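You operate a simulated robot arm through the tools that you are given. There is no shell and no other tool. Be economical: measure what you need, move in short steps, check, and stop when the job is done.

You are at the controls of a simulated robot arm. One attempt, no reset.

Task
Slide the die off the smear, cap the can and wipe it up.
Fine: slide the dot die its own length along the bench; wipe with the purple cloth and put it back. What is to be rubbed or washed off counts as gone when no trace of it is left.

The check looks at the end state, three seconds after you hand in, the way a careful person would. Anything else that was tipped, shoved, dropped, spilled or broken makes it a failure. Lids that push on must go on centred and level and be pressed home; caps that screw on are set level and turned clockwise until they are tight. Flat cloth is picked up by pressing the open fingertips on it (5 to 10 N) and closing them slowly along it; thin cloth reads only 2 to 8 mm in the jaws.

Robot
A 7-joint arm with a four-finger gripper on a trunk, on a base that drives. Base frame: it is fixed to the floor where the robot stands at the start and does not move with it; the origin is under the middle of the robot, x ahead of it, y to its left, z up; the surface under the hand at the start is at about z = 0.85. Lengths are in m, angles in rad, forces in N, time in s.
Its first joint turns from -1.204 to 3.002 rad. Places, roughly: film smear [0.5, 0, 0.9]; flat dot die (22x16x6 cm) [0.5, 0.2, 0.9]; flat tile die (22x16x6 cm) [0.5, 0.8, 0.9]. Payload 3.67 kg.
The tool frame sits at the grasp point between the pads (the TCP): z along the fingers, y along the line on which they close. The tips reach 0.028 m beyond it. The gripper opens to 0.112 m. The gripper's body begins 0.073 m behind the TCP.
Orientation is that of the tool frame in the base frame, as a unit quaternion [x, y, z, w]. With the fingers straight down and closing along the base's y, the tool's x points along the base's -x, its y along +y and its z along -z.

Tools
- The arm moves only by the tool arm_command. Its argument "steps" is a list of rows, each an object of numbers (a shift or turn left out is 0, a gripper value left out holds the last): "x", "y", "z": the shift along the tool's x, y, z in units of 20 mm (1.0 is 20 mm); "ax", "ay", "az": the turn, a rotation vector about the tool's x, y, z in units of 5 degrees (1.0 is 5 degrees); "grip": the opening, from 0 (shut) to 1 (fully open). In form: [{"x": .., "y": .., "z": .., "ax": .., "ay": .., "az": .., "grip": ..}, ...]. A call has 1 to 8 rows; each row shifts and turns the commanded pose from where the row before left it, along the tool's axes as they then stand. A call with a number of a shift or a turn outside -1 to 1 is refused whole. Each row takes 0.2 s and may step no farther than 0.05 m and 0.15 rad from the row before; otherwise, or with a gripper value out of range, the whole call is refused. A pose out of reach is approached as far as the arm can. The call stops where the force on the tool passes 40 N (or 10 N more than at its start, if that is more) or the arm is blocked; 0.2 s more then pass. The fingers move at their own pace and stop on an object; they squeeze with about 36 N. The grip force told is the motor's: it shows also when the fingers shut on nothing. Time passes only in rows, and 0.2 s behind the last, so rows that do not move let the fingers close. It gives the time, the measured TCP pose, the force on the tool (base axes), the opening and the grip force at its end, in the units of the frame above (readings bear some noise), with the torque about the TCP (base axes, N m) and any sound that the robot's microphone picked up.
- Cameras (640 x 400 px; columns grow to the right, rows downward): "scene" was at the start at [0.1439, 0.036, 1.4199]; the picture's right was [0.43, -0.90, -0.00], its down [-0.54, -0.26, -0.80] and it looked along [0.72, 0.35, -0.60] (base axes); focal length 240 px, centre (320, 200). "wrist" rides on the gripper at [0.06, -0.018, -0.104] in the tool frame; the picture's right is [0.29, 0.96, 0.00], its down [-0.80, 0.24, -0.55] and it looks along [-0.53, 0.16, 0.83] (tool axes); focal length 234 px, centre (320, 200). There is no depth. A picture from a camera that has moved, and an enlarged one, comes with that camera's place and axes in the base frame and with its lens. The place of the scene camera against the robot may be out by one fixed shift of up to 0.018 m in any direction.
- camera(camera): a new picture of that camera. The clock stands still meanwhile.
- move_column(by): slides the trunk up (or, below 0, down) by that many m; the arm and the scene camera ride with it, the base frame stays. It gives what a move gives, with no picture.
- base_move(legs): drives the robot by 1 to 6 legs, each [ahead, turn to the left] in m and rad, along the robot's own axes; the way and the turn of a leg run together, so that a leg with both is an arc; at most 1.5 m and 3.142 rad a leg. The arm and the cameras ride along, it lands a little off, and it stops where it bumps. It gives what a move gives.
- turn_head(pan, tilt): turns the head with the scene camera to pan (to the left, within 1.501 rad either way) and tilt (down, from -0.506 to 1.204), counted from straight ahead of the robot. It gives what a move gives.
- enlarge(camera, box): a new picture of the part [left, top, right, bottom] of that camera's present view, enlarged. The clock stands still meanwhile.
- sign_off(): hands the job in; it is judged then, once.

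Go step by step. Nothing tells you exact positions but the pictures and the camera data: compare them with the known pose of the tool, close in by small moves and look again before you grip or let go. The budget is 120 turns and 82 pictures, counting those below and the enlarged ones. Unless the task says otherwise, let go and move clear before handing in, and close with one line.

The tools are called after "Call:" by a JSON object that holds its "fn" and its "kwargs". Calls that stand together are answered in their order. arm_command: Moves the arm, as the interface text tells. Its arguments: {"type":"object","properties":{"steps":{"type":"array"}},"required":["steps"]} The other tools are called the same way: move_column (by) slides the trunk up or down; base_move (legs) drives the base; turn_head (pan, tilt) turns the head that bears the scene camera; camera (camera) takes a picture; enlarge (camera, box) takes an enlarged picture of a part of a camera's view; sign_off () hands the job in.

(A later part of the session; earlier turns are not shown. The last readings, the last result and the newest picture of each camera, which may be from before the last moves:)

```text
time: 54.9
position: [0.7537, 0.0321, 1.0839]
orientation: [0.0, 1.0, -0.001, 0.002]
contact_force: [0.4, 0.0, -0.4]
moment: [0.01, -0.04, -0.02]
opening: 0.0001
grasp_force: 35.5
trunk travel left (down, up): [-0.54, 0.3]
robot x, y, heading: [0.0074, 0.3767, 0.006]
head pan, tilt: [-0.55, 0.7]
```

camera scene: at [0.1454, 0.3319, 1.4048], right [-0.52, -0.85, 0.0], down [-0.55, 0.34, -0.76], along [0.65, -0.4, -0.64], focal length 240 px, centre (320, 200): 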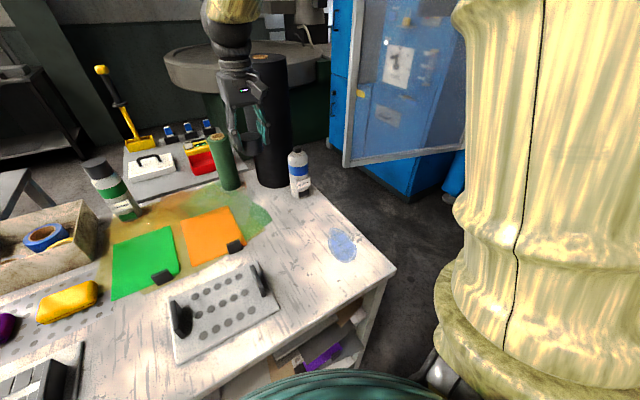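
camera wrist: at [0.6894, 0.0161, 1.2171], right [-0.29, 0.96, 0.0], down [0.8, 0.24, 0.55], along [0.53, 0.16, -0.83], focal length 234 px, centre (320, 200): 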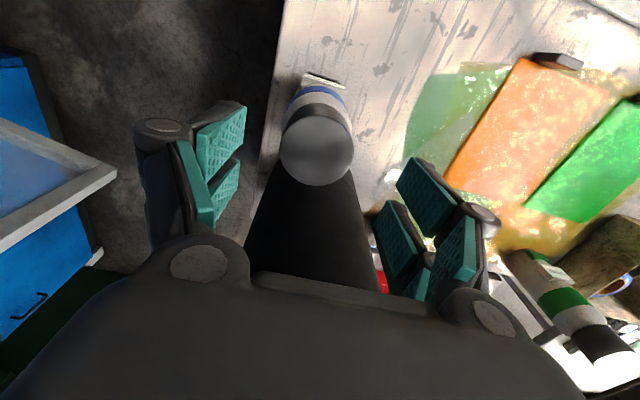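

The cap looks level and is at the same height as under load. One slow confirming press will show whether any travel is left.

Call:
{"fn": "arm_command", "kwargs": {"steps": [{"z": 0.15}, {}]}}

Call:
{"fn": "arm_command", "kwargs": {"steps": [{"z": 0.07}, {}]}}

Call:
{"fn": "arm_command", "kwargs": {"steps": [{"z": 0.07}, {}]}}

Call:
{"fn": "arm_command", "kwargs": {"steps": [{"z": 0.07}, {}]}}

```text
time: 55.5
position: [0.7531, 0.0331, 1.081]
orientation: [0.001, 1.0, 0.001, 0.001]
contact_force: [0.5, 0.1, 0.5]
moment: [0.0, 0.03, 0.0]
opening: 0.0002
grasp_force: 35.9
trunk travel left (down, up): [-0.54, 0.3]
robot x, y, heading: [0.0062, 0.3777, -0.001]
head pan, tilt: [-0.55, 0.7]
```

```text
time: 56.1
position: [0.7535, 0.0338, 1.0802]
orientation: [0.0, 1.0, 0.0, 0.001]
contact_force: [0.2, -0.9, 1.2]
moment: [-0.02, 0.0, 0.03]
opening: 0.006
grasp_force: 35.6
trunk travel left (down, up): [-0.54, 0.3]
robot x, y, heading: [0.0037, 0.3723, -0.001]
head pan, tilt: [-0.55, 0.7]
```

```text
time: 56.7
position: [0.7526, 0.034, 1.08]
orientation: [0.0, 1.0, 0.0, 0.003]
contact_force: [0.1, 1.7, 8.2]
moment: [0.04, 0.03, 0.01]
opening: 0.006
grasp_force: 35.6
trunk travel left (down, up): [-0.54, 0.3]
robot x, y, heading: [0.0039, 0.3747, 0.006]
head pan, tilt: [-0.55, 0.7]
```

```text
time: 57.3
position: [0.7524, 0.0335, 1.0804]
orientation: [0.0, 1.0, -0.001, 0.003]
contact_force: [3.3, -1.2, 23.0]
moment: [-0.01, -0.05, 0.01]
opening: 0.006
grasp_force: 36.3
trunk travel left (down, up): [-0.54, 0.3]
robot x, y, heading: [0.0081, 0.3777, 0.004]
head pan, tilt: [-0.55, 0.7]
```

There's no travel left, so the cap is home. I'll lift and travel toward the purple cloth near (0.64, 0.80).

Call:
{"fn": "arm_command", "kwargs": {"steps": [{"z": -0.3}, {"z": -1}, {"z": -1}, {"z": -1}, {"z": -1}, {"z": -1}, {"z": -1}, {"z": -0.5}]}}

Call:
{"fn": "arm_command", "kwargs": {"steps": [{"x": 0.2, "y": 1}, {"x": 0.2, "y": 1}, {"x": 0.2, "y": 1}, {"x": 0.2, "y": 1}, {"x": 0.2, "y": 1}, {"x": 0.2, "y": 1}, {"x": 0.2, "y": 1}, {"x": 0.2, "y": 1}]}}

Call:
{"fn": "arm_command", "kwargs": {"steps": [{"x": 0.2, "y": 1}, {"x": 0.2, "y": 1}, {"x": 0.2, "y": 1}, {"x": 0.2, "y": 1}, {"x": 0.2, "y": 1}, {"x": 0.2, "y": 1}, {"x": 0.2, "y": 1}, {"x": 0.2, "y": 1}]}}

Call:
{"fn": "arm_command", "kwargs": {"steps": [{"x": 0.2, "y": 1}, {"x": 0.2, "y": 1}, {"x": 0.2, "y": 1}, {"x": 0.2, "y": 1}, {"x": 0.2, "y": 1}, {"x": 0.2, "y": 1}, {"x": 0.2, "y": 1}, {"x": 0.2, "y": 1}]}}

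Call:
{"fn": "arm_command", "kwargs": {"steps": [{"x": 0.2, "y": 1, "grip": 0.8}, {"x": 0.2, "y": 1, "grip": 1}, {"x": 0.2, "y": 1}, {"x": 0.2, "y": 1}, {"x": 0.2, "y": 1}, {"y": 1}, {"y": 1}, {"y": 1}]}}

Call:
{"fn": "turn_head", "kwargs": {"pan": 0.45, "tilt": 0.7}}

Call:
{"fn": "camera", "kwargs": {"camera": "wrist"}}

Call:
{"fn": "camera", "kwargs": {"camera": "scene"}}

```text
time: 59.1
position: [0.7521, 0.0333, 1.2153]
orientation: [0.0, 1.0, 0.001, 0.002]
contact_force: [-1.2, -0.8, 0.0]
moment: [0.02, 0.02, 0.0]
opening: 0.0
grasp_force: 35.9
trunk travel left (down, up): [-0.54, 0.3]
robot x, y, heading: [0.0069, 0.3734, -0.001]
head pan, tilt: [-0.55, 0.7]
```

```text
time: 60.9
position: [0.7187, 0.1951, 1.2125]
orientation: [0.0, 1.0, -0.001, 0.001]
contact_force: [0.2, -0.4, -0.1]
moment: [-0.05, 0.04, 0.0]
opening: 0.0001
grasp_force: 35.4
trunk travel left (down, up): [-0.54, 0.3]
robot x, y, heading: [0.0071, 0.374, 0.0]
head pan, tilt: [-0.55, 0.7]
```

```text
time: 62.7
position: [0.6887, 0.3547, 1.2121]
orientation: [0.0, 1.0, 0.0, 0.001]
contact_force: [-0.7, 0.6, 0.2]
moment: [0.0, 0.0, 0.0]
opening: 0.0
grasp_force: 35.8
trunk travel left (down, up): [-0.54, 0.3]
robot x, y, heading: [0.0042, 0.3765, 0.003]
head pan, tilt: [-0.55, 0.7]
```

```text
time: 64.5
position: [0.6552, 0.5145, 1.2129]
orientation: [0.0, 1.0, 0.0, 0.002]
contact_force: [0.8, 0.4, -0.3]
moment: [-0.03, 0.01, -0.03]
opening: 0.0004
grasp_force: 35.5
trunk travel left (down, up): [-0.54, 0.3]
robot x, y, heading: [0.0077, 0.3758, 0.002]
head pan, tilt: [-0.55, 0.7]
```

```text
time: 66.5
position: [0.6473, 0.6382, 1.28]
orientation: [0.015, 0.998, 0.056, 0.01]
contact_force: [-0.3, -0.2, 0.4]
moment: [0.01, -0.01, 0.01]
opening: 0.1119
grasp_force: 0.1
trunk travel left (down, up): [-0.54, 0.3]
robot x, y, heading: [0.0066, 0.3764, 0.003]
head pan, tilt: [-0.55, 0.7]
stopped in row 8: the arm was blocked; the commanded pose is now the measured one
```

```text
time: 67.8
position: [0.6476, 0.6389, 1.2767]
orientation: [0.016, 0.998, 0.055, 0.009]
contact_force: [0.2, -0.8, 0.0]
moment: [-0.01, -0.01, -0.01]
opening: 0.1121
grasp_force: 0.1
trunk travel left (down, up): [-0.54, 0.3]
robot x, y, heading: [0.0078, 0.3748, 0.001]
head pan, tilt: [0.45, 0.7]
```

```text
43 pictures are left
camera wrist: at [0.5842, 0.6105, 1.3767], right [-0.26, 0.96, 0.1], down [0.79, 0.15, 0.59], along [0.55, 0.23, -0.8], focal length 234 px, centre (320, 200)
```

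wrist: 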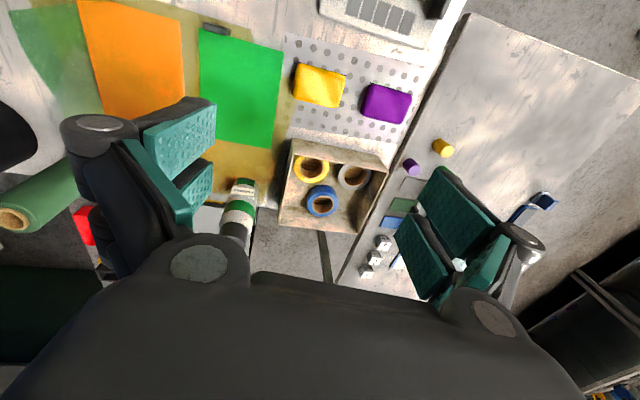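

```text
42 pictures are left
camera scene: at [0.1574, 0.37, 1.4052], right [-0.08, -1.0, 0.0], down [-0.64, 0.05, -0.77], along [0.76, -0.06, -0.64], focal length 240 px, centre (320, 200)
```

scene: 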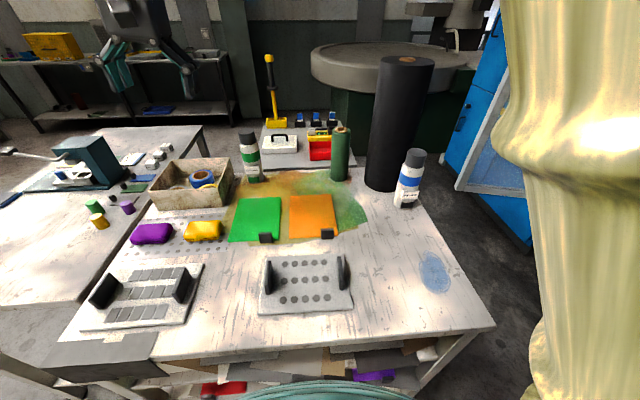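

The left reach hit a joint limit at this stance and tipped the hand slightly. I'll back off and re-level the hand, then drive the base further left so the cloth lies straight ahead.

Call:
{"fn": "arm_command", "kwargs": {"steps": [{"x": 0.3, "y": -1}, {"x": 0.3, "y": -1}, {"x": 0.3, "y": -1}, {"x": 0.3, "y": -1}, {"ax": 0.63, "ay": 0.12, "az": -0.19, "y": -0.5}, {"ax": 0.63, "ay": 0.12, "az": -0.19, "y": -0.5}, {}, {}]}}

```text
time: 69.6
position: [0.623, 0.5383, 1.2634]
orientation: [0.0, 1.0, 0.004, -0.006]
contact_force: [0.3, 0.2, 0.1]
moment: [-0.02, 0.0, 0.01]
opening: 0.1122
grasp_force: 0.0
trunk travel left (down, up): [-0.54, 0.3]
robot x, y, heading: [0.0072, 0.3797, 0.0]
head pan, tilt: [0.45, 0.7]
```

Call:
{"fn": "base_move", "kwargs": {"legs": [[0, 1.571], [0.42, 0], [0, -1.571]]}}

Call:
{"fn": "camera", "kwargs": {"camera": "wrist"}}

Call:
{"fn": "camera", "kwargs": {"camera": "scene"}}

```text
time: 79.9
position: [0.6161, 0.9575, 1.2644]
orientation: [0.003, 1.0, -0.001, -0.001]
contact_force: [-0.3, 0.5, 0.5]
moment: [0.0, 0.04, 0.03]
opening: 0.1121
grasp_force: 0.0
trunk travel left (down, up): [-0.54, 0.3]
robot x, y, heading: [0.0008, 0.8036, -0.011]
head pan, tilt: [0.45, 0.7]
```

```text
41 pictures are left
camera wrist: at [0.5549, 0.9409, 1.368], right [-0.28, 0.96, 0.0], down [0.8, 0.24, 0.55], along [0.53, 0.15, -0.83], focal length 234 px, centre (320, 200)
```

wrist: 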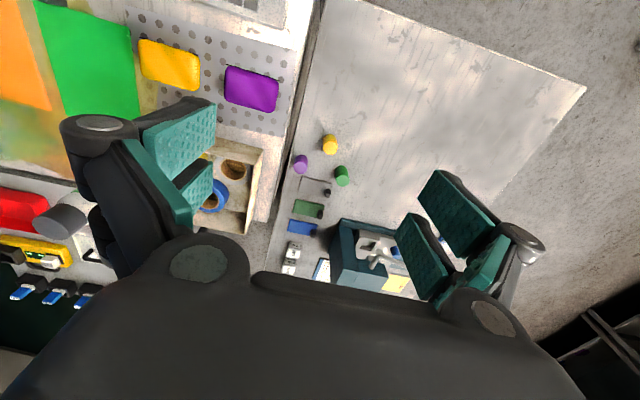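

```text
40 pictures are left
camera scene: at [0.1471, 0.7702, 1.4083], right [-0.34, -0.94, 0.0], down [-0.58, 0.21, -0.79], along [0.74, -0.27, -0.61], focal length 240 px, centre (320, 200)
```

scene: 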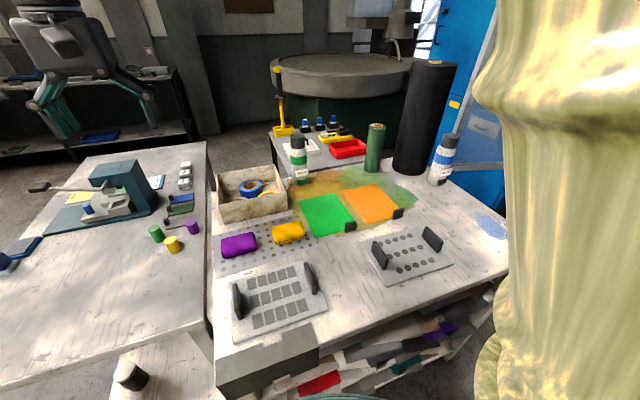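

The purple cloth (a folded pad) is near (0.66, 0.83). I'll move over it for a closer look.

Call:
{"fn": "arm_command", "kwargs": {"steps": [{"x": -0.3, "y": -0.9, "z": 1}, {"x": -0.3, "y": -0.9, "z": 1}, {"x": -0.3, "y": -0.9, "z": 1}, {"x": -0.3, "y": -0.9, "z": 1}, {"x": -0.3, "y": -0.9, "z": 1}, {"x": -0.3, "y": -0.9, "z": 1}, {"x": -0.3, "y": -0.8, "z": 1}, {"z": 1}]}}

Call:
{"fn": "arm_command", "kwargs": {"steps": [{"z": 1}, {"z": 1}, {"z": 0.5}, {}]}}

Call:
{"fn": "camera", "kwargs": {"camera": "wrist"}}

Call:
{"fn": "enlarge", "kwargs": {"camera": "scene", "box": [180, 160, 360, 300]}}

```text
time: 81.7
position: [0.6548, 0.835, 1.1033]
orientation: [0.003, 1.0, -0.002, -0.002]
contact_force: [-1.1, -0.4, -0.1]
moment: [-0.01, -0.03, -0.02]
opening: 0.112
grasp_force: 0.0
trunk travel left (down, up): [-0.54, 0.3]
robot x, y, heading: [-0.0044, 0.8008, -0.01]
head pan, tilt: [0.45, 0.7]
```

```text
time: 82.7
position: [0.6555, 0.835, 1.0542]
orientation: [0.004, 1.0, -0.001, -0.002]
contact_force: [-0.7, -0.1, 0.3]
moment: [0.02, 0.01, 0.01]
opening: 0.1118
grasp_force: 0.1
trunk travel left (down, up): [-0.54, 0.3]
robot x, y, heading: [0.0004, 0.8025, -0.015]
head pan, tilt: [0.45, 0.7]
```

```text
39 pictures are left
camera wrist: at [0.5943, 0.817, 1.1585], right [-0.28, 0.96, 0.0], down [0.8, 0.24, 0.55], along [0.53, 0.15, -0.83], focal length 234 px, centre (320, 200)
```

wrist: 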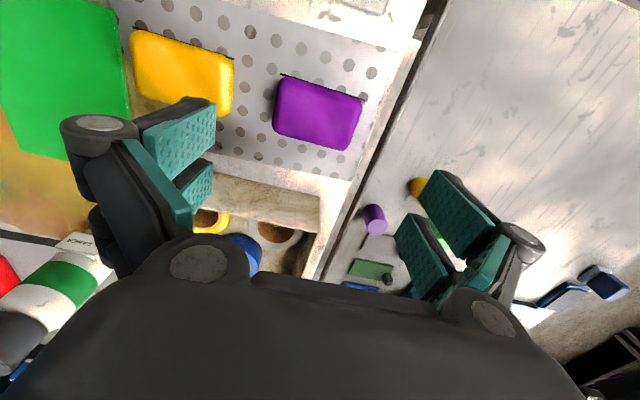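

```text
2.86 times, centred on (270, 230) of scene
camera zoom: at [0.1425, 0.8358, 1.4049], right [0.43, -0.91, 0.0], down [-0.58, -0.27, -0.77], along [0.69, 0.33, -0.64], focal length 687 px, centre (463, 114)
```

zoom: 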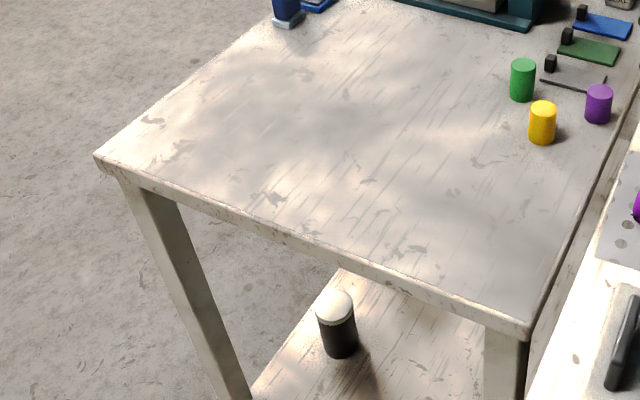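

The cloth is about 9.5 × 5.5 cm, centred near (0.660, 0.831), long axis along y. I'll lower further and re-measure before choosing the grip.

Call:
{"fn": "arm_command", "kwargs": {"steps": [{"x": -0.2, "y": -0.2, "z": 1}, {"z": 1}, {"z": 1}, {"z": 1}, {"z": 0.5}, {}]}}

Call:
{"fn": "camera", "kwargs": {"camera": "wrist"}}

```text
time: 84.1
position: [0.659, 0.8292, 0.9656]
orientation: [0.003, 1.0, 0.0, -0.002]
contact_force: [-0.3, -0.3, -0.3]
moment: [-0.01, 0.02, -0.02]
opening: 0.112
grasp_force: 0.0
trunk travel left (down, up): [-0.54, 0.3]
robot x, y, heading: [-0.0014, 0.8018, -0.011]
head pan, tilt: [0.45, 0.7]
```

```text
37 pictures are left
camera wrist: at [0.598, 0.8116, 1.0689], right [-0.28, 0.96, 0.0], down [0.8, 0.24, 0.55], along [0.53, 0.15, -0.83], focal length 234 px, centre (320, 200)
```

wrist: 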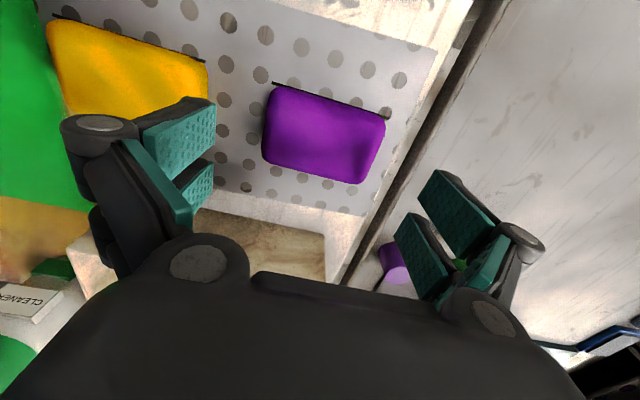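

The long side is about 0.10 m, too wide to grip safely, so I'll yaw about 86° and close across the short side (x), with the fingers partly closed.

Call:
{"fn": "arm_command", "kwargs": {"steps": [{"az": 1}, {"az": 1}, {"az": 1}, {"az": 1}, {"az": 1}, {"az": 1}, {"az": 1}, {"az": 1}]}}

Call:
{"fn": "arm_command", "kwargs": {"steps": [{"az": 1}, {"az": 1}, {"az": 1}, {"az": 1}, {"az": 1}, {"az": 1}, {"az": 1}, {"az": 1}]}}

Call:
{"fn": "arm_command", "kwargs": {"steps": [{"az": 1, "grip": 0.85}, {"az": 0.2}, {}, {}]}}

Call:
{"fn": "camera", "kwargs": {"camera": "wrist"}}

```text
time: 85.9
position: [0.6666, 0.8185, 0.9809]
orientation: [0.361, 0.932, 0.029, -0.012]
contact_force: [0.5, 0.7, -0.4]
moment: [0.0, 0.0, 0.01]
opening: 0.112
grasp_force: 0.1
trunk travel left (down, up): [-0.54, 0.3]
robot x, y, heading: [0.0008, 0.8007, -0.008]
head pan, tilt: [0.45, 0.7]
```

```text
time: 87.9
position: [0.6726, 0.8115, 0.9931]
orientation: [0.666, 0.744, 0.043, -0.037]
contact_force: [-0.9, 0.2, 0.6]
moment: [-0.01, 0.01, 0.01]
opening: 0.1122
grasp_force: 0.0
trunk travel left (down, up): [-0.54, 0.3]
robot x, y, heading: [0.0008, 0.8042, -0.009]
head pan, tilt: [0.45, 0.7]
stopped in row 8: the arm was blocked; the commanded pose is now the measured one
```

```text
time: 88.9
position: [0.6748, 0.8076, 1.0004]
orientation: [0.707, 0.704, 0.05, -0.045]
contact_force: [1.0, -1.4, 0.2]
moment: [-0.02, 0.0, -0.01]
opening: 0.0952
grasp_force: 0.1
trunk travel left (down, up): [-0.54, 0.3]
robot x, y, heading: [-0.0017, 0.8011, -0.01]
head pan, tilt: [0.45, 0.7]
```

```text
36 pictures are left
camera wrist: at [0.6553, 0.8519, 1.1109], right [0.96, 0.28, 0.04], down [0.24, -0.86, 0.44], along [0.16, -0.41, -0.9], focal length 234 px, centre (320, 200)
```

wrist: 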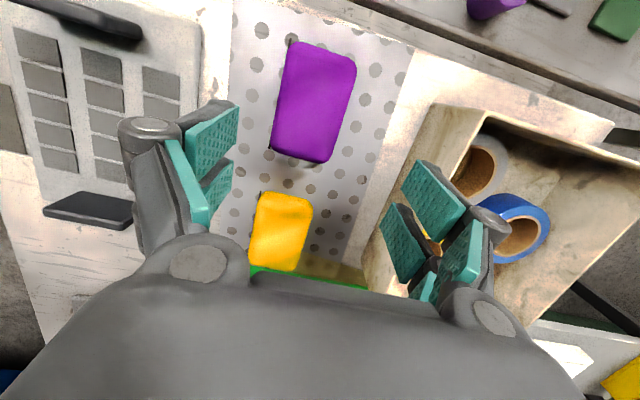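

That yaw direction runs into a wrist limit, so I'll rotate the other way: back to neutral, re-level, then on to −90°.

Call:
{"fn": "arm_command", "kwargs": {"steps": [{"az": -1}, {"az": -1}, {"az": -1}, {"az": -1}, {"az": -1}, {"az": -1}, {"az": -1}, {"az": -1}]}}

Call:
{"fn": "arm_command", "kwargs": {"steps": [{"az": -1}, {"az": -1}, {"az": -1}, {"az": -1}, {"az": -1}, {"az": -1}, {"az": -1}, {"az": -1}]}}

Call:
{"fn": "arm_command", "kwargs": {"steps": [{"az": -1}, {"az": -1}, {"ax": 0.77}, {"ax": 0.77}, {}]}}

```text
time: 90.7
position: [0.6716, 0.8107, 0.9926]
orientation: [0.417, 0.908, 0.049, -0.022]
contact_force: [-0.6, 0.2, -0.7]
moment: [-0.04, -0.01, -0.02]
opening: 0.0955
grasp_force: 0.1
trunk travel left (down, up): [-0.54, 0.3]
robot x, y, heading: [-0.0029, 0.8022, -0.01]
head pan, tilt: [0.45, 0.7]
```

```text
time: 92.5
position: [0.6713, 0.8118, 0.9933]
orientation: [0.082, 0.995, 0.054, -0.003]
contact_force: [0.3, 0.1, 1.0]
moment: [0.02, -0.01, -0.02]
opening: 0.0956
grasp_force: 0.1
trunk travel left (down, up): [-0.54, 0.3]
robot x, y, heading: [-0.0024, 0.8036, -0.011]
head pan, tilt: [0.45, 0.7]
```

```text
time: 93.7
position: [0.6713, 0.81, 0.9933]
orientation: [-0.004, 1.0, -0.013, 0.002]
contact_force: [0.7, 0.4, 0.1]
moment: [0.0, -0.01, 0.02]
opening: 0.0951
grasp_force: 0.0
trunk travel left (down, up): [-0.54, 0.3]
robot x, y, heading: [-0.0012, 0.7993, -0.011]
head pan, tilt: [0.45, 0.7]
```

Call:
{"fn": "arm_command", "kwargs": {"steps": [{"ax": -0.3}, {"az": -1}, {"az": -1}, {"az": -1}, {"az": -1}, {"az": -1}, {"az": -1}, {"az": -1}]}}

Call:
{"fn": "arm_command", "kwargs": {"steps": [{"az": -1}, {"az": -1}, {"az": -1}, {"az": -1}, {"az": -1}, {"az": -1}, {"az": -1}, {"az": -1}]}}

Call:
{"fn": "arm_command", "kwargs": {"steps": [{"az": -1}, {"az": -1}, {"az": -1}, {}]}}

Call:
{"fn": "camera", "kwargs": {"camera": "wrist"}}

```text
time: 95.5
position: [0.6729, 0.8111, 0.9933]
orientation: [-0.305, 0.952, -0.001, 0.001]
contact_force: [-1.4, -0.9, -0.3]
moment: [-0.01, 0.0, 0.01]
opening: 0.0953
grasp_force: 0.1
trunk travel left (down, up): [-0.54, 0.3]
robot x, y, heading: [0.0005, 0.8029, -0.005]
head pan, tilt: [0.45, 0.7]
```

```text
time: 97.3
position: [0.6711, 0.8117, 0.9932]
orientation: [-0.613, 0.79, -0.001, 0.001]
contact_force: [-0.2, -0.7, 1.1]
moment: [-0.01, 0.02, -0.01]
opening: 0.0951
grasp_force: 0.1
trunk travel left (down, up): [-0.54, 0.3]
robot x, y, heading: [0.002, 0.7988, -0.014]
head pan, tilt: [0.45, 0.7]
```

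```text
time: 98.3
position: [0.672, 0.8121, 0.9929]
orientation: [0.711, -0.704, 0.001, -0.001]
contact_force: [0.2, -0.9, -0.5]
moment: [0.01, 0.0, -0.04]
opening: 0.0954
grasp_force: 0.0
trunk travel left (down, up): [-0.54, 0.3]
robot x, y, heading: [-0.0006, 0.8009, -0.011]
head pan, tilt: [0.45, 0.7]
```

```text
35 pictures are left
camera wrist: at [0.6888, 0.7517, 1.0964], right [-0.95, -0.3, 0.0], down [-0.25, 0.79, 0.55], along [-0.16, 0.53, -0.83], focal length 234 px, centre (320, 200)
```

wrist: 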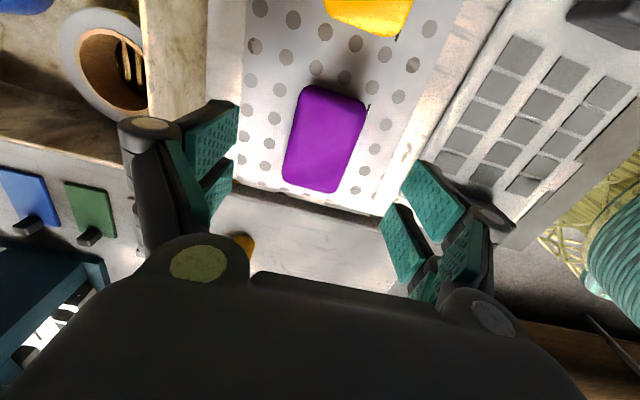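

The hand is now upright and turned the right way. The cloth is centred at (0.663, 0.831), about 53 mm across x. I'll align, descend and close.

Call:
{"fn": "arm_command", "kwargs": {"steps": [{"x": -0.95, "y": 0.45}, {"z": 1}, {"z": 1}, {"z": 0.8}, {"z": 0.7}, {"z": 0.7}, {"z": 0.6}, {}]}}

Call:
{"fn": "camera", "kwargs": {"camera": "wrist"}}

```text
time: 100.1
position: [0.6611, 0.8288, 0.8961]
orientation: [0.71, -0.704, 0.001, -0.001]
contact_force: [0.2, -0.2, -0.2]
moment: [-0.01, 0.0, -0.02]
opening: 0.0955
grasp_force: 0.0
trunk travel left (down, up): [-0.54, 0.3]
robot x, y, heading: [-0.0032, 0.8045, -0.012]
head pan, tilt: [0.45, 0.7]
```

```text
34 pictures are left
camera wrist: at [0.679, 0.7697, 1.0], right [-0.95, -0.3, 0.0], down [-0.25, 0.8, 0.55], along [-0.16, 0.53, -0.83], focal length 234 px, centre (320, 200)
```

wrist: 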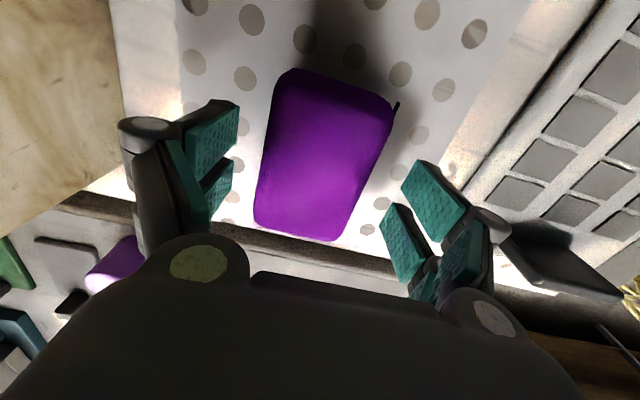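

Call:
{"fn": "arm_command", "kwargs": {"steps": [{"x": 0.25}, {"grip": 0.6}, {"grip": 0.5}, {"grip": 0.4}, {"grip": 0.3}, {"grip": 0.2}, {"grip": 0.0}, {}]}}

Call:
{"fn": "camera", "kwargs": {"camera": "wrist"}}

```text
time: 101.9
position: [0.6629, 0.8248, 0.8957]
orientation: [0.71, -0.704, 0.001, -0.001]
contact_force: [-0.6, 0.2, 1.6]
moment: [-0.03, -0.01, -0.03]
opening: 0.0643
grasp_force: 36.5
trunk travel left (down, up): [-0.54, 0.3]
robot x, y, heading: [0.0013, 0.8018, -0.01]
head pan, tilt: [0.45, 0.7]
```

```text
33 pictures are left
camera wrist: at [0.6797, 0.7647, 1.0001], right [-0.95, -0.3, 0.0], down [-0.25, 0.8, 0.55], along [-0.16, 0.53, -0.83], focal length 234 px, centre (320, 200)
```

wrist: 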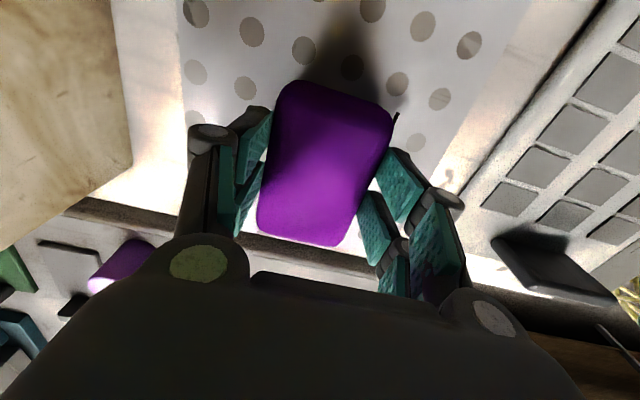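

The cloth is held at 64 mm, and I note its home pose: TCP (0.663, 0.825, 0.896). I'll lift it high, then back the base to the right so the smear is ahead of the robot.

Call:
{"fn": "arm_command", "kwargs": {"steps": [{"z": -0.5}, {"z": -1}, {"z": -1}, {"z": -1}, {"z": -1}, {"z": -1}, {"z": -1}, {"z": -1}]}}

Call:
{"fn": "arm_command", "kwargs": {"steps": [{"z": -1, "y": 0.5}, {"z": -1, "y": 0.5}, {"z": -1, "y": 0.5}, {"z": -1, "y": 0.5}, {"z": -1, "y": 0.5}, {"z": -0.5, "y": 0.5}, {}]}}

Call:
{"fn": "base_move", "kwargs": {"legs": [[0, 1.571], [-0.7, 0], [0, -1.571]]}}

Call:
{"fn": "turn_head", "kwargs": {"pan": -0.1, "tilt": 0.8}}

Call:
{"fn": "camera", "kwargs": {"camera": "scene"}}

Call:
{"fn": "camera", "kwargs": {"camera": "wrist"}}

```text
time: 103.7
position: [0.663, 0.8257, 1.046]
orientation: [0.71, -0.704, 0.001, -0.001]
contact_force: [1.1, -0.1, -0.1]
moment: [-0.02, -0.01, 0.01]
opening: 0.0643
grasp_force: 35.8
trunk travel left (down, up): [-0.54, 0.3]
robot x, y, heading: [-0.0022, 0.8016, -0.01]
head pan, tilt: [0.45, 0.7]
```

```text
time: 105.3
position: [0.6031, 0.8253, 1.1565]
orientation: [0.71, -0.704, 0.0, -0.001]
contact_force: [0.5, 0.1, -0.7]
moment: [-0.01, 0.01, 0.01]
opening: 0.0642
grasp_force: 36.5
trunk travel left (down, up): [-0.54, 0.3]
robot x, y, heading: [0.0021, 0.8007, -0.014]
head pan, tilt: [0.45, 0.7]
```

```text
time: 116.7
position: [0.5573, 0.0935, 1.1569]
orientation: [-0.689, 0.725, -0.001, 0.002]
contact_force: [-0.2, 0.7, -1.0]
moment: [0.0, -0.02, 0.0]
opening: 0.0644
grasp_force: 35.5
trunk travel left (down, up): [-0.54, 0.3]
robot x, y, heading: [-0.0455, 0.1093, -0.075]
head pan, tilt: [0.45, 0.7]
```

```text
time: 117.6
position: [0.556, 0.0942, 1.1558]
orientation: [-0.688, 0.725, -0.002, 0.001]
contact_force: [0.2, -0.6, -0.9]
moment: [-0.01, -0.03, 0.01]
opening: 0.0643
grasp_force: 36.0
trunk travel left (down, up): [-0.54, 0.3]
robot x, y, heading: [-0.048, 0.1079, -0.071]
head pan, tilt: [-0.099, 0.799]
```

```text
32 pictures are left
camera scene: at [0.0984, 0.0891, 1.3966], right [-0.17, -0.99, 0.0], down [-0.71, 0.12, -0.7], along [0.69, -0.12, -0.72], focal length 240 px, centre (320, 200)
```

scene: 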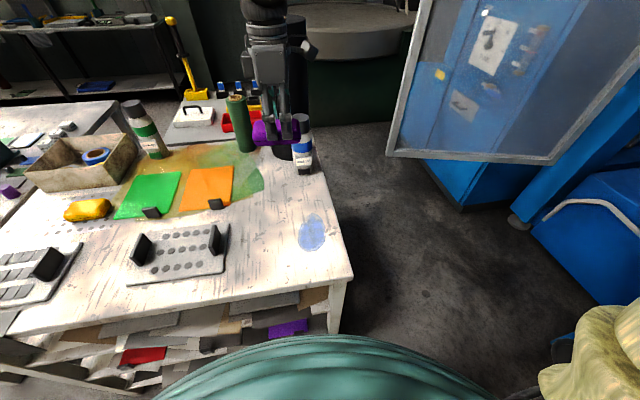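

```text
31 pictures are left
camera wrist: at [0.5692, 0.0329, 1.2599], right [-0.97, -0.24, 0.0], down [-0.2, 0.81, 0.55], along [-0.13, 0.54, -0.83], focal length 234 px, centre (320, 200)
```

wrist: 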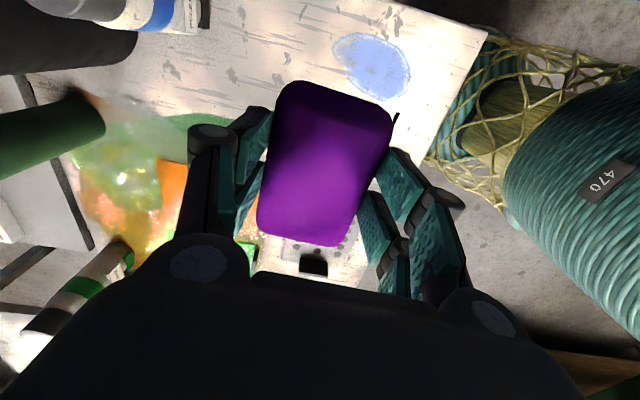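

The smear spans about x 0.42–0.55, y 0.0–0.085. I'll move the cloth over it and lower near its far end.

Call:
{"fn": "arm_command", "kwargs": {"steps": [{"x": 0.5, "z": 1}, {"x": 0.5, "z": 1}, {"x": 0.5, "z": 1}, {"x": 0.5, "z": 1}, {"x": 0.5, "z": 1}, {"x": 0.4, "z": 1}, {"z": 1}, {"z": 1}]}}

Call:
{"fn": "arm_command", "kwargs": {"steps": [{"z": 1}, {"z": 1}, {"z": 1}, {"z": 0.8}, {}]}}

Call:
{"fn": "camera", "kwargs": {"camera": "wrist"}}

```text
time: 119.4
position: [0.5512, 0.0362, 0.9963]
orientation: [-0.688, 0.725, -0.001, 0.001]
contact_force: [0.1, 0.1, -0.6]
moment: [0.01, -0.02, 0.01]
opening: 0.0644
grasp_force: 36.7
trunk travel left (down, up): [-0.54, 0.3]
robot x, y, heading: [-0.0398, 0.1109, -0.072]
head pan, tilt: [-0.099, 0.799]
```

```text
time: 120.6
position: [0.5519, 0.035, 0.9196]
orientation: [-0.688, 0.725, -0.001, 0.001]
contact_force: [0.1, 0.4, -0.6]
moment: [-0.01, -0.02, -0.02]
opening: 0.0643
grasp_force: 36.1
trunk travel left (down, up): [-0.54, 0.3]
robot x, y, heading: [-0.0483, 0.1064, -0.066]
head pan, tilt: [-0.099, 0.799]
```

```text
30 pictures are left
camera wrist: at [0.5661, -0.0257, 1.0239], right [-0.97, -0.24, 0.0], down [-0.2, 0.81, 0.55], along [-0.13, 0.54, -0.83], focal length 234 px, centre (320, 200)
```

wrist: 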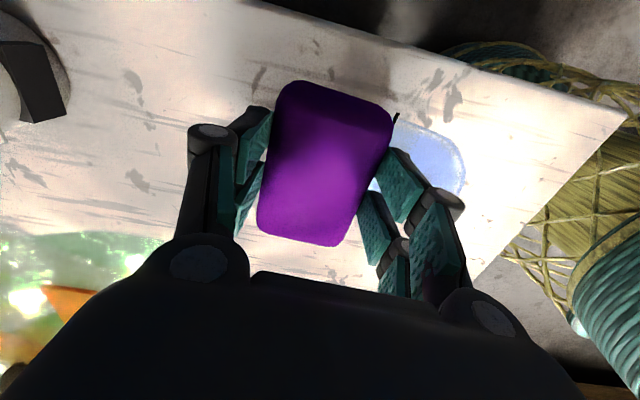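

Call:
{"fn": "arm_command", "kwargs": {"steps": [{"z": 0.5}, {"z": 0.4}, {"z": 0.2}, {"z": 0.1}, {}]}}

Call:
{"fn": "arm_command", "kwargs": {"steps": [{"z": 0.1}, {}]}}

```text
time: 121.8
position: [0.5542, 0.037, 0.8962]
orientation: [-0.689, 0.725, -0.001, 0.001]
contact_force: [-0.7, 0.1, -0.7]
moment: [0.0, 0.01, 0.0]
opening: 0.0641
grasp_force: 35.6
trunk travel left (down, up): [-0.54, 0.3]
robot x, y, heading: [-0.05, 0.1043, -0.072]
head pan, tilt: [-0.099, 0.799]
```

```text
time: 122.4
position: [0.5544, 0.0361, 0.8974]
orientation: [-0.688, 0.725, -0.002, 0.002]
contact_force: [0.2, -0.7, 23.2]
moment: [0.02, 0.56, 0.0]
opening: 0.0643
grasp_force: 36.5
trunk travel left (down, up): [-0.54, 0.3]
robot x, y, heading: [-0.0487, 0.1053, -0.069]
head pan, tilt: [-0.099, 0.799]
```

Contact made at 23 N. I'll ease slightly and stroke along −x.

Call:
{"fn": "arm_command", "kwargs": {"steps": [{"z": -0.05}, {"y": 0.6, "x": 0.03}, {"y": 0.6, "x": 0.03}, {"y": 0.6, "x": 0.03}, {"y": 0.6, "x": 0.03}, {"y": 0.6, "x": 0.03}, {"y": 0.6, "x": 0.03}, {"y": 0.6, "x": 0.03}]}}

Call:
{"fn": "arm_command", "kwargs": {"steps": [{"y": 0.6, "x": 0.03}, {"y": 0.6, "x": 0.03}, {"y": 0.6, "x": 0.03}, {"y": 0.6, "x": 0.03}, {"y": 0.6, "x": 0.03}, {}]}}

Call:
{"fn": "enlarge", "kwargs": {"camera": "scene", "box": [240, 180, 380, 290]}}

```text
time: 124.0
position: [0.4844, 0.0373, 0.896]
orientation: [-0.688, 0.725, -0.003, 0.003]
contact_force: [-5.3, 0.1, 17.9]
moment: [-0.32, 0.49, -0.01]
opening: 0.0644
grasp_force: 36.1
trunk travel left (down, up): [-0.54, 0.3]
robot x, y, heading: [-0.0458, 0.1087, -0.075]
head pan, tilt: [-0.099, 0.799]
stopped in row 7: the force on the tool passed its limit at 42 N (the readings are from after the stop); the commanded pose is now the measured one
```

```text
time: 125.4
position: [0.4267, 0.0381, 0.8963]
orientation: [-0.688, 0.726, -0.002, 0.003]
contact_force: [11.7, 1.4, 32.7]
moment: [0.07, -0.24, -0.07]
opening: 0.0642
grasp_force: 35.9
trunk travel left (down, up): [-0.54, 0.3]
robot x, y, heading: [-0.0468, 0.1091, -0.076]
head pan, tilt: [-0.099, 0.799]
```

```text
3.64 times, centred on (310, 235) of scene
camera zoom: at [0.0976, 0.0894, 1.3969], right [-0.17, -0.99, 0.0], down [-0.71, 0.12, -0.7], along [0.69, -0.12, -0.72], focal length 874 px, centre (356, 73)
```

zoom: 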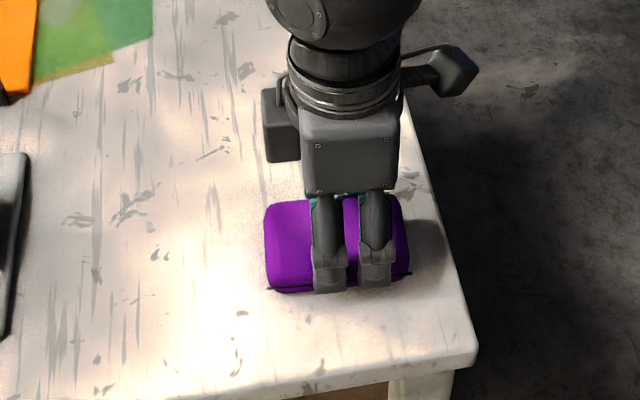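

The stroke worked; I'll ease off a little and stroke back with y offsets to cover the edges.

Call:
{"fn": "arm_command", "kwargs": {"steps": [{"z": -0.07}, {"x": -0.5}, {"x": -0.5}, {"y": -0.6, "x": -0.03}, {"y": -0.6, "x": -0.03}, {"y": -0.6, "x": -0.03}, {"y": -0.6, "x": -0.03}, {"y": -0.6, "x": -0.03}]}}

Call:
{"fn": "arm_command", "kwargs": {"steps": [{"y": -0.6, "x": -0.03}, {"y": -0.6, "x": -0.03}, {"y": -0.6, "x": -0.03}, {"y": -0.6, "x": -0.03}, {"y": -0.6, "x": -0.03}, {"y": -0.6, "x": -0.03}, {}]}}

```text
time: 127.2
position: [0.4851, 0.0564, 0.8968]
orientation: [-0.689, 0.725, -0.002, 0.002]
contact_force: [0.2, 0.8, -0.6]
moment: [-0.04, -0.01, 0.01]
opening: 0.0644
grasp_force: 35.7
trunk travel left (down, up): [-0.54, 0.3]
robot x, y, heading: [-0.0446, 0.1094, -0.067]
head pan, tilt: [-0.099, 0.799]
```

```text
time: 128.8
position: [0.5585, 0.0576, 0.8988]
orientation: [-0.689, 0.725, -0.002, 0.001]
contact_force: [0.6, 0.1, 0.0]
moment: [-0.03, -0.01, -0.03]
opening: 0.0642
grasp_force: 35.5
trunk travel left (down, up): [-0.54, 0.3]
robot x, y, heading: [-0.0434, 0.1077, -0.072]
head pan, tilt: [-0.099, 0.799]
```

Contact was lost on the return. I'll lift a bit and look at what's left.

Call:
{"fn": "arm_command", "kwargs": {"steps": [{"z": -1, "y": -0.8}, {"z": -1, "y": -0.8}, {}]}}

Call:
{"fn": "enlarge", "kwargs": {"camera": "scene", "box": [240, 180, 380, 290]}}

Call:
{"fn": "camera", "kwargs": {"camera": "wrist"}}

```text
time: 129.6
position: [0.5894, 0.0547, 0.9395]
orientation: [-0.688, 0.725, -0.002, 0.002]
contact_force: [0.5, 0.8, -1.4]
moment: [-0.01, 0.0, 0.02]
opening: 0.0644
grasp_force: 36.4
trunk travel left (down, up): [-0.54, 0.3]
robot x, y, heading: [-0.0467, 0.1091, -0.075]
head pan, tilt: [-0.099, 0.799]
```

```text
3.64 times, centred on (310, 235) of scene
camera zoom: at [0.0985, 0.0891, 1.3966], right [-0.17, -0.99, 0.0], down [-0.71, 0.12, -0.7], along [0.69, -0.12, -0.72], focal length 874 px, centre (356, 73)
```

zoom: 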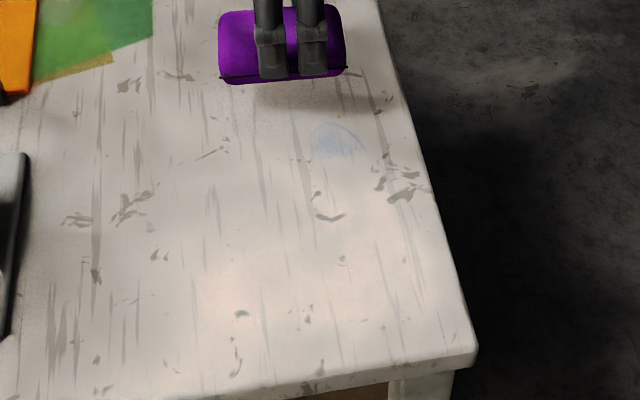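

```text
27 pictures are left
camera wrist: at [0.6021, -0.0062, 1.0428], right [-0.97, -0.24, -0.01], down [-0.2, 0.81, 0.55], along [-0.13, 0.54, -0.83], focal length 234 px, centre (320, 200)
```

wrist: 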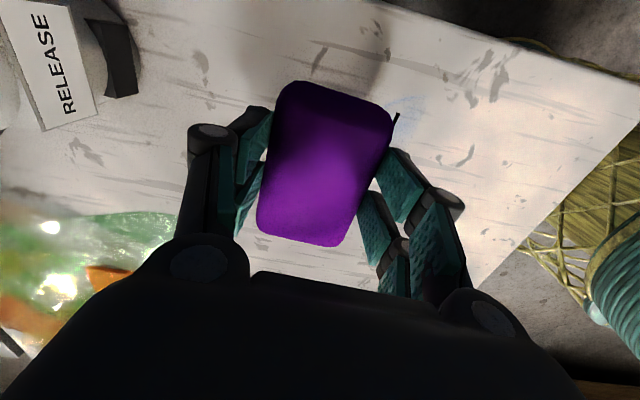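

A faint patch remains around (0.535, 0.02). I'll set down just beyond it and rub across it with firm contact.

Call:
{"fn": "arm_command", "kwargs": {"steps": [{"x": 0.9, "y": 0.3}, {"x": 0.8, "y": 0.3}, {"z": 0.9}, {"z": 0.9}, {"z": 0.3}, {"z": 0.1}, {}]}}

```text
time: 131.2
position: [0.5756, 0.023, 0.8951]
orientation: [-0.688, 0.726, -0.004, 0.004]
contact_force: [2.0, -2.8, 36.6]
moment: [-0.14, 0.19, 0.0]
opening: 0.0646
grasp_force: 36.0
trunk travel left (down, up): [-0.54, 0.3]
robot x, y, heading: [-0.0479, 0.1108, -0.071]
head pan, tilt: [-0.099, 0.799]
```

Call:
{"fn": "arm_command", "kwargs": {"steps": [{"z": -0.08}, {"y": 0.6, "x": 0.03}, {"y": 0.6, "x": 0.03}, {"y": 0.6, "x": 0.03, "z": -0.01}, {"y": 0.6, "x": 0.03, "z": -0.01}, {"y": 0.6, "x": 0.03, "z": -0.01}, {"y": 0.6, "x": 0.03, "z": -0.01}, {}]}}

Call:
{"fn": "arm_command", "kwargs": {"steps": [{"x": 0.3}, {"y": -0.6, "x": -0.03}, {"y": -0.6, "x": -0.03}, {"y": -0.6, "x": -0.03, "z": 0.01}, {"y": -0.6, "x": -0.03, "z": 0.01}, {"y": -0.6, "x": -0.03, "z": 0.02}, {"y": -0.6, "x": -0.03, "z": 0.01}, {}]}}

```text
time: 133.0
position: [0.5031, 0.0219, 0.8942]
orientation: [-0.688, 0.726, -0.002, 0.003]
contact_force: [15.6, 0.1, 42.9]
moment: [0.07, -0.66, -0.07]
opening: 0.0647
grasp_force: 36.2
trunk travel left (down, up): [-0.54, 0.3]
robot x, y, heading: [-0.0473, 0.1051, -0.072]
head pan, tilt: [-0.099, 0.799]
```

```text
time: 134.8
position: [0.5761, 0.015, 0.8946]
orientation: [-0.688, 0.725, -0.002, 0.002]
contact_force: [0.0, -0.1, 5.8]
moment: [-0.22, 0.25, -0.04]
opening: 0.0645
grasp_force: 36.7
trunk travel left (down, up): [-0.54, 0.3]
robot x, y, heading: [-0.0485, 0.1117, -0.072]
head pan, tilt: [-0.099, 0.799]
```

Good rub both ways. I'll lift and check from both cameras.

Call:
{"fn": "arm_command", "kwargs": {"steps": [{"z": -0.5}, {"z": -1}, {"z": -1, "x": -1}, {"z": -1, "x": -1}, {"z": -1, "x": -1}, {"z": -1, "x": -1}, {"z": -1, "x": -1}, {"z": -1, "x": -1}]}}

Call:
{"fn": "enlarge", "kwargs": {"camera": "scene", "box": [260, 190, 370, 280]}}

Call:
{"fn": "camera", "kwargs": {"camera": "wrist"}}

```text
time: 136.6
position: [0.5806, 0.1352, 1.0445]
orientation: [-0.688, 0.725, -0.002, 0.002]
contact_force: [0.3, 0.2, -0.1]
moment: [-0.01, -0.03, 0.01]
opening: 0.0644
grasp_force: 35.9
trunk travel left (down, up): [-0.54, 0.3]
robot x, y, heading: [-0.0468, 0.1085, -0.066]
head pan, tilt: [-0.099, 0.799]
```

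```text
4.44 times, centred on (315, 235) of scene
camera zoom: at [0.0981, 0.0898, 1.3966], right [-0.17, -0.99, 0.0], down [-0.71, 0.12, -0.7], along [0.69, -0.12, -0.72], focal length 1069 px, centre (342, 44)
```

zoom: 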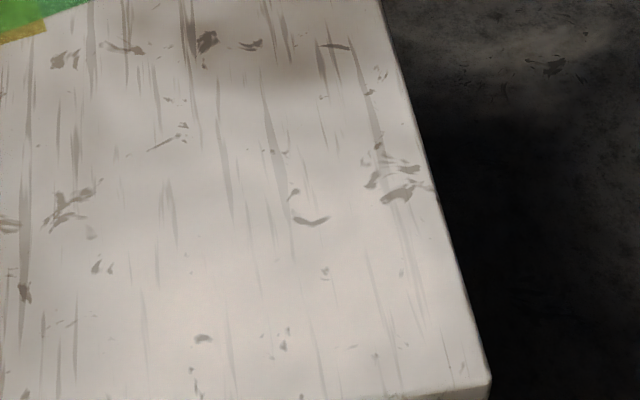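

```text
25 pictures are left
camera wrist: at [0.5932, 0.0747, 1.1487], right [-0.97, -0.24, -0.01], down [-0.2, 0.81, 0.55], along [-0.13, 0.54, -0.83], focal length 234 px, centre (320, 200)
```

wrist: 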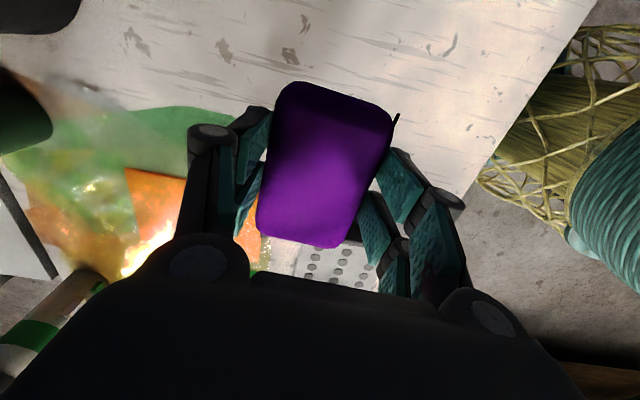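

Call:
{"fn": "enlarge", "kwargs": {"camera": "scene", "box": [285, 195, 350, 260]}}

Call:
{"fn": "arm_command", "kwargs": {"steps": [{"z": -1}, {"z": -1}, {"z": -1}, {"z": -1}, {"z": -1}, {"z": -0.6}, {}]}}

Call:
{"fn": "base_move", "kwargs": {"legs": [[0, 1.646], [0.69, 0], [0, -1.571]]}}

Call:
{"fn": "camera", "kwargs": {"camera": "wrist"}}

```text
6.15 times, centred on (318, 228) of scene
camera zoom: at [0.0981, 0.0898, 1.3966], right [-0.17, -0.99, 0.0], down [-0.71, 0.12, -0.7], along [0.69, -0.12, -0.72], focal length 1480 px, centre (335, 31)
```

zoom: 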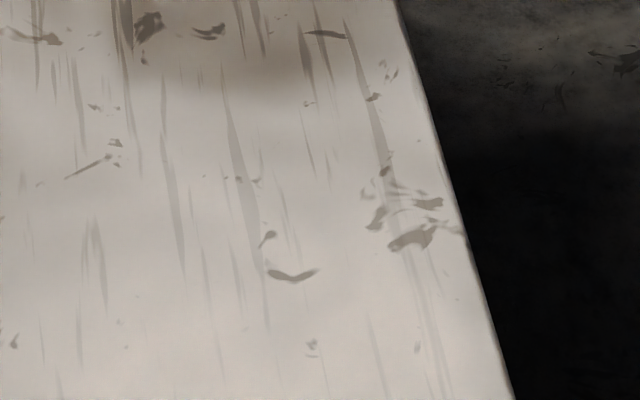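

```text
time: 138.2
position: [0.5809, 0.1357, 1.1572]
orientation: [-0.689, 0.725, -0.002, 0.001]
contact_force: [-0.2, 0.1, -0.7]
moment: [-0.03, 0.03, 0.0]
opening: 0.0642
grasp_force: 35.8
trunk travel left (down, up): [-0.54, 0.3]
robot x, y, heading: [-0.0451, 0.1089, -0.072]
head pan, tilt: [-0.099, 0.799]
```

```text
time: 149.8
position: [0.5829, 0.899, 1.1554]
orientation: [0.721, -0.693, 0.001, -0.002]
contact_force: [-0.4, -0.6, -1.5]
moment: [0.0, 0.01, 0.02]
opening: 0.0645
grasp_force: 35.7
trunk travel left (down, up): [-0.54, 0.3]
robot x, y, heading: [-0.0432, 0.8156, 0.023]
head pan, tilt: [-0.099, 0.799]
```

```text
23 pictures are left
camera wrist: at [0.6005, 0.8388, 1.2607], right [-0.95, -0.32, -0.01], down [-0.27, 0.79, 0.55], along [-0.18, 0.53, -0.83], focal length 234 px, centre (320, 200)
```

wrist: 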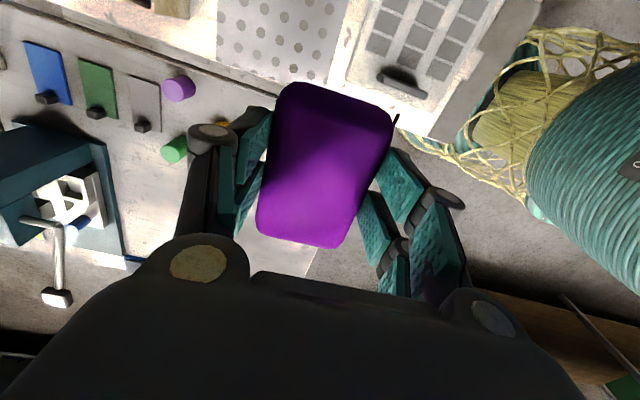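

The bench is clean. Now I'm bringing the cloth back to its home pose; first I'll hover above it and check.

Call:
{"fn": "arm_command", "kwargs": {"steps": [{"az": 0.36}, {"x": 0.6, "y": -0.67, "z": 0.5}, {"x": 0.6, "y": -0.67, "z": 0.5}, {"x": 0.6, "y": -0.67, "z": 0.5}, {"x": 0.6, "y": -0.67, "z": 0.5}, {"x": 0.6, "y": -0.67, "z": 0.5}, {"x": 0.7, "y": -0.67, "z": 0.5}, {}]}}

Call:
{"fn": "arm_command", "kwargs": {"steps": [{"z": 1}, {"z": 1}, {"z": 1}, {"z": 1}, {"z": 1}, {"z": 1}, {"z": 1}, {}]}}

Call:
{"fn": "camera", "kwargs": {"camera": "wrist"}}

```text
time: 151.6
position: [0.6617, 0.8254, 1.0984]
orientation: [0.71, -0.704, 0.001, -0.001]
contact_force: [0.0, 0.1, -0.2]
moment: [-0.03, -0.02, -0.01]
opening: 0.064
grasp_force: 35.4
trunk travel left (down, up): [-0.54, 0.3]
robot x, y, heading: [-0.0403, 0.8159, 0.02]
head pan, tilt: [-0.099, 0.799]
```

```text
time: 153.4
position: [0.6637, 0.8273, 0.9576]
orientation: [0.71, -0.704, 0.001, -0.003]
contact_force: [0.2, 0.5, -0.1]
moment: [0.01, -0.01, 0.0]
opening: 0.0644
grasp_force: 36.7
trunk travel left (down, up): [-0.54, 0.3]
robot x, y, heading: [-0.0405, 0.8117, 0.015]
head pan, tilt: [-0.099, 0.799]
```

```text
22 pictures are left
camera wrist: at [0.681, 0.7657, 1.0617], right [-0.96, -0.29, -0.01], down [-0.25, 0.8, 0.55], along [-0.16, 0.53, -0.83], focal length 234 px, centre (320, 200)
```

wrist: 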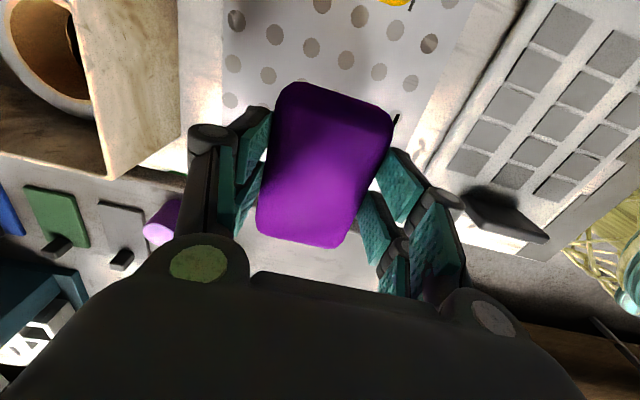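

Call:
{"fn": "arm_command", "kwargs": {"steps": [{"x": 0.1, "z": 0.8}, {"z": 0.8}, {"z": 0.7}, {"z": 0.4}, {"z": 0.2}, {"z": 0.1}, {}]}}

Call:
{"fn": "camera", "kwargs": {"camera": "wrist"}}

```text
time: 155.0
position: [0.6646, 0.8242, 0.8967]
orientation: [0.71, -0.705, 0.002, -0.001]
contact_force: [-0.1, 0.6, -0.8]
moment: [-0.01, 0.05, 0.01]
opening: 0.0646
grasp_force: 36.2
trunk travel left (down, up): [-0.54, 0.3]
robot x, y, heading: [-0.0396, 0.8139, 0.022]
head pan, tilt: [-0.099, 0.799]
```

```text
21 pictures are left
camera wrist: at [0.6818, 0.7631, 1.001], right [-0.96, -0.29, -0.01], down [-0.25, 0.8, 0.55], along [-0.16, 0.53, -0.83], focal length 234 px, centre (320, 200)
```

wrist: 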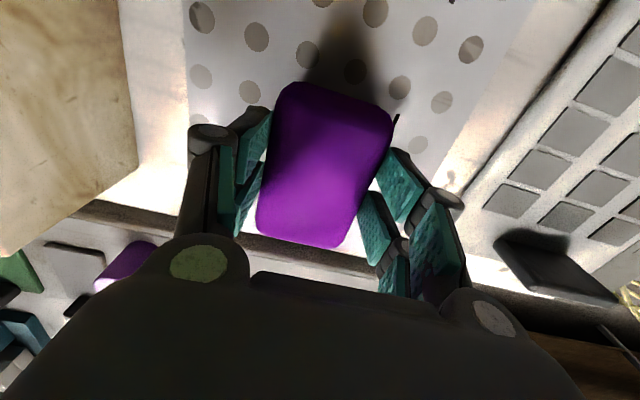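

It matches the original dot pattern within about 2 mm. I'll trim, touch down and release.

Call:
{"fn": "arm_command", "kwargs": {"steps": [{"x": -0.1, "y": 0.1}, {"z": 0.06}, {}]}}

Call:
{"fn": "arm_command", "kwargs": {"steps": [{"grip": 0.65}, {"grip": 0.75}, {"grip": 0.85}, {}, {"z": -0.5}, {"z": -1}, {"z": -1}, {"z": -1}]}}

Call:
{"fn": "camera", "kwargs": {"camera": "wrist"}}

```text
time: 155.8
position: [0.6624, 0.8258, 0.8962]
orientation: [0.71, -0.704, 0.001, -0.003]
contact_force: [-0.4, -0.2, -0.5]
moment: [0.01, 0.0, 0.02]
opening: 0.0642
grasp_force: 36.3
trunk travel left (down, up): [-0.54, 0.3]
robot x, y, heading: [-0.0399, 0.8124, 0.021]
head pan, tilt: [-0.099, 0.799]
```

```text
time: 157.6
position: [0.6612, 0.8247, 0.9659]
orientation: [0.71, -0.705, 0.002, -0.003]
contact_force: [0.1, 0.2, -0.2]
moment: [0.05, -0.03, -0.03]
opening: 0.0954
grasp_force: 0.1
trunk travel left (down, up): [-0.54, 0.3]
robot x, y, heading: [-0.0412, 0.8136, 0.02]
head pan, tilt: [-0.099, 0.799]
```

```text
20 pictures are left
camera wrist: at [0.6778, 0.7644, 1.0706], right [-0.96, -0.29, -0.01], down [-0.25, 0.79, 0.55], along [-0.16, 0.53, -0.83], focal length 234 px, centre (320, 200)
```

wrist: 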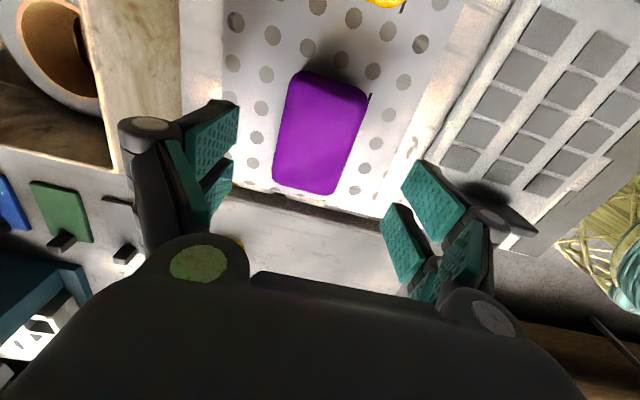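

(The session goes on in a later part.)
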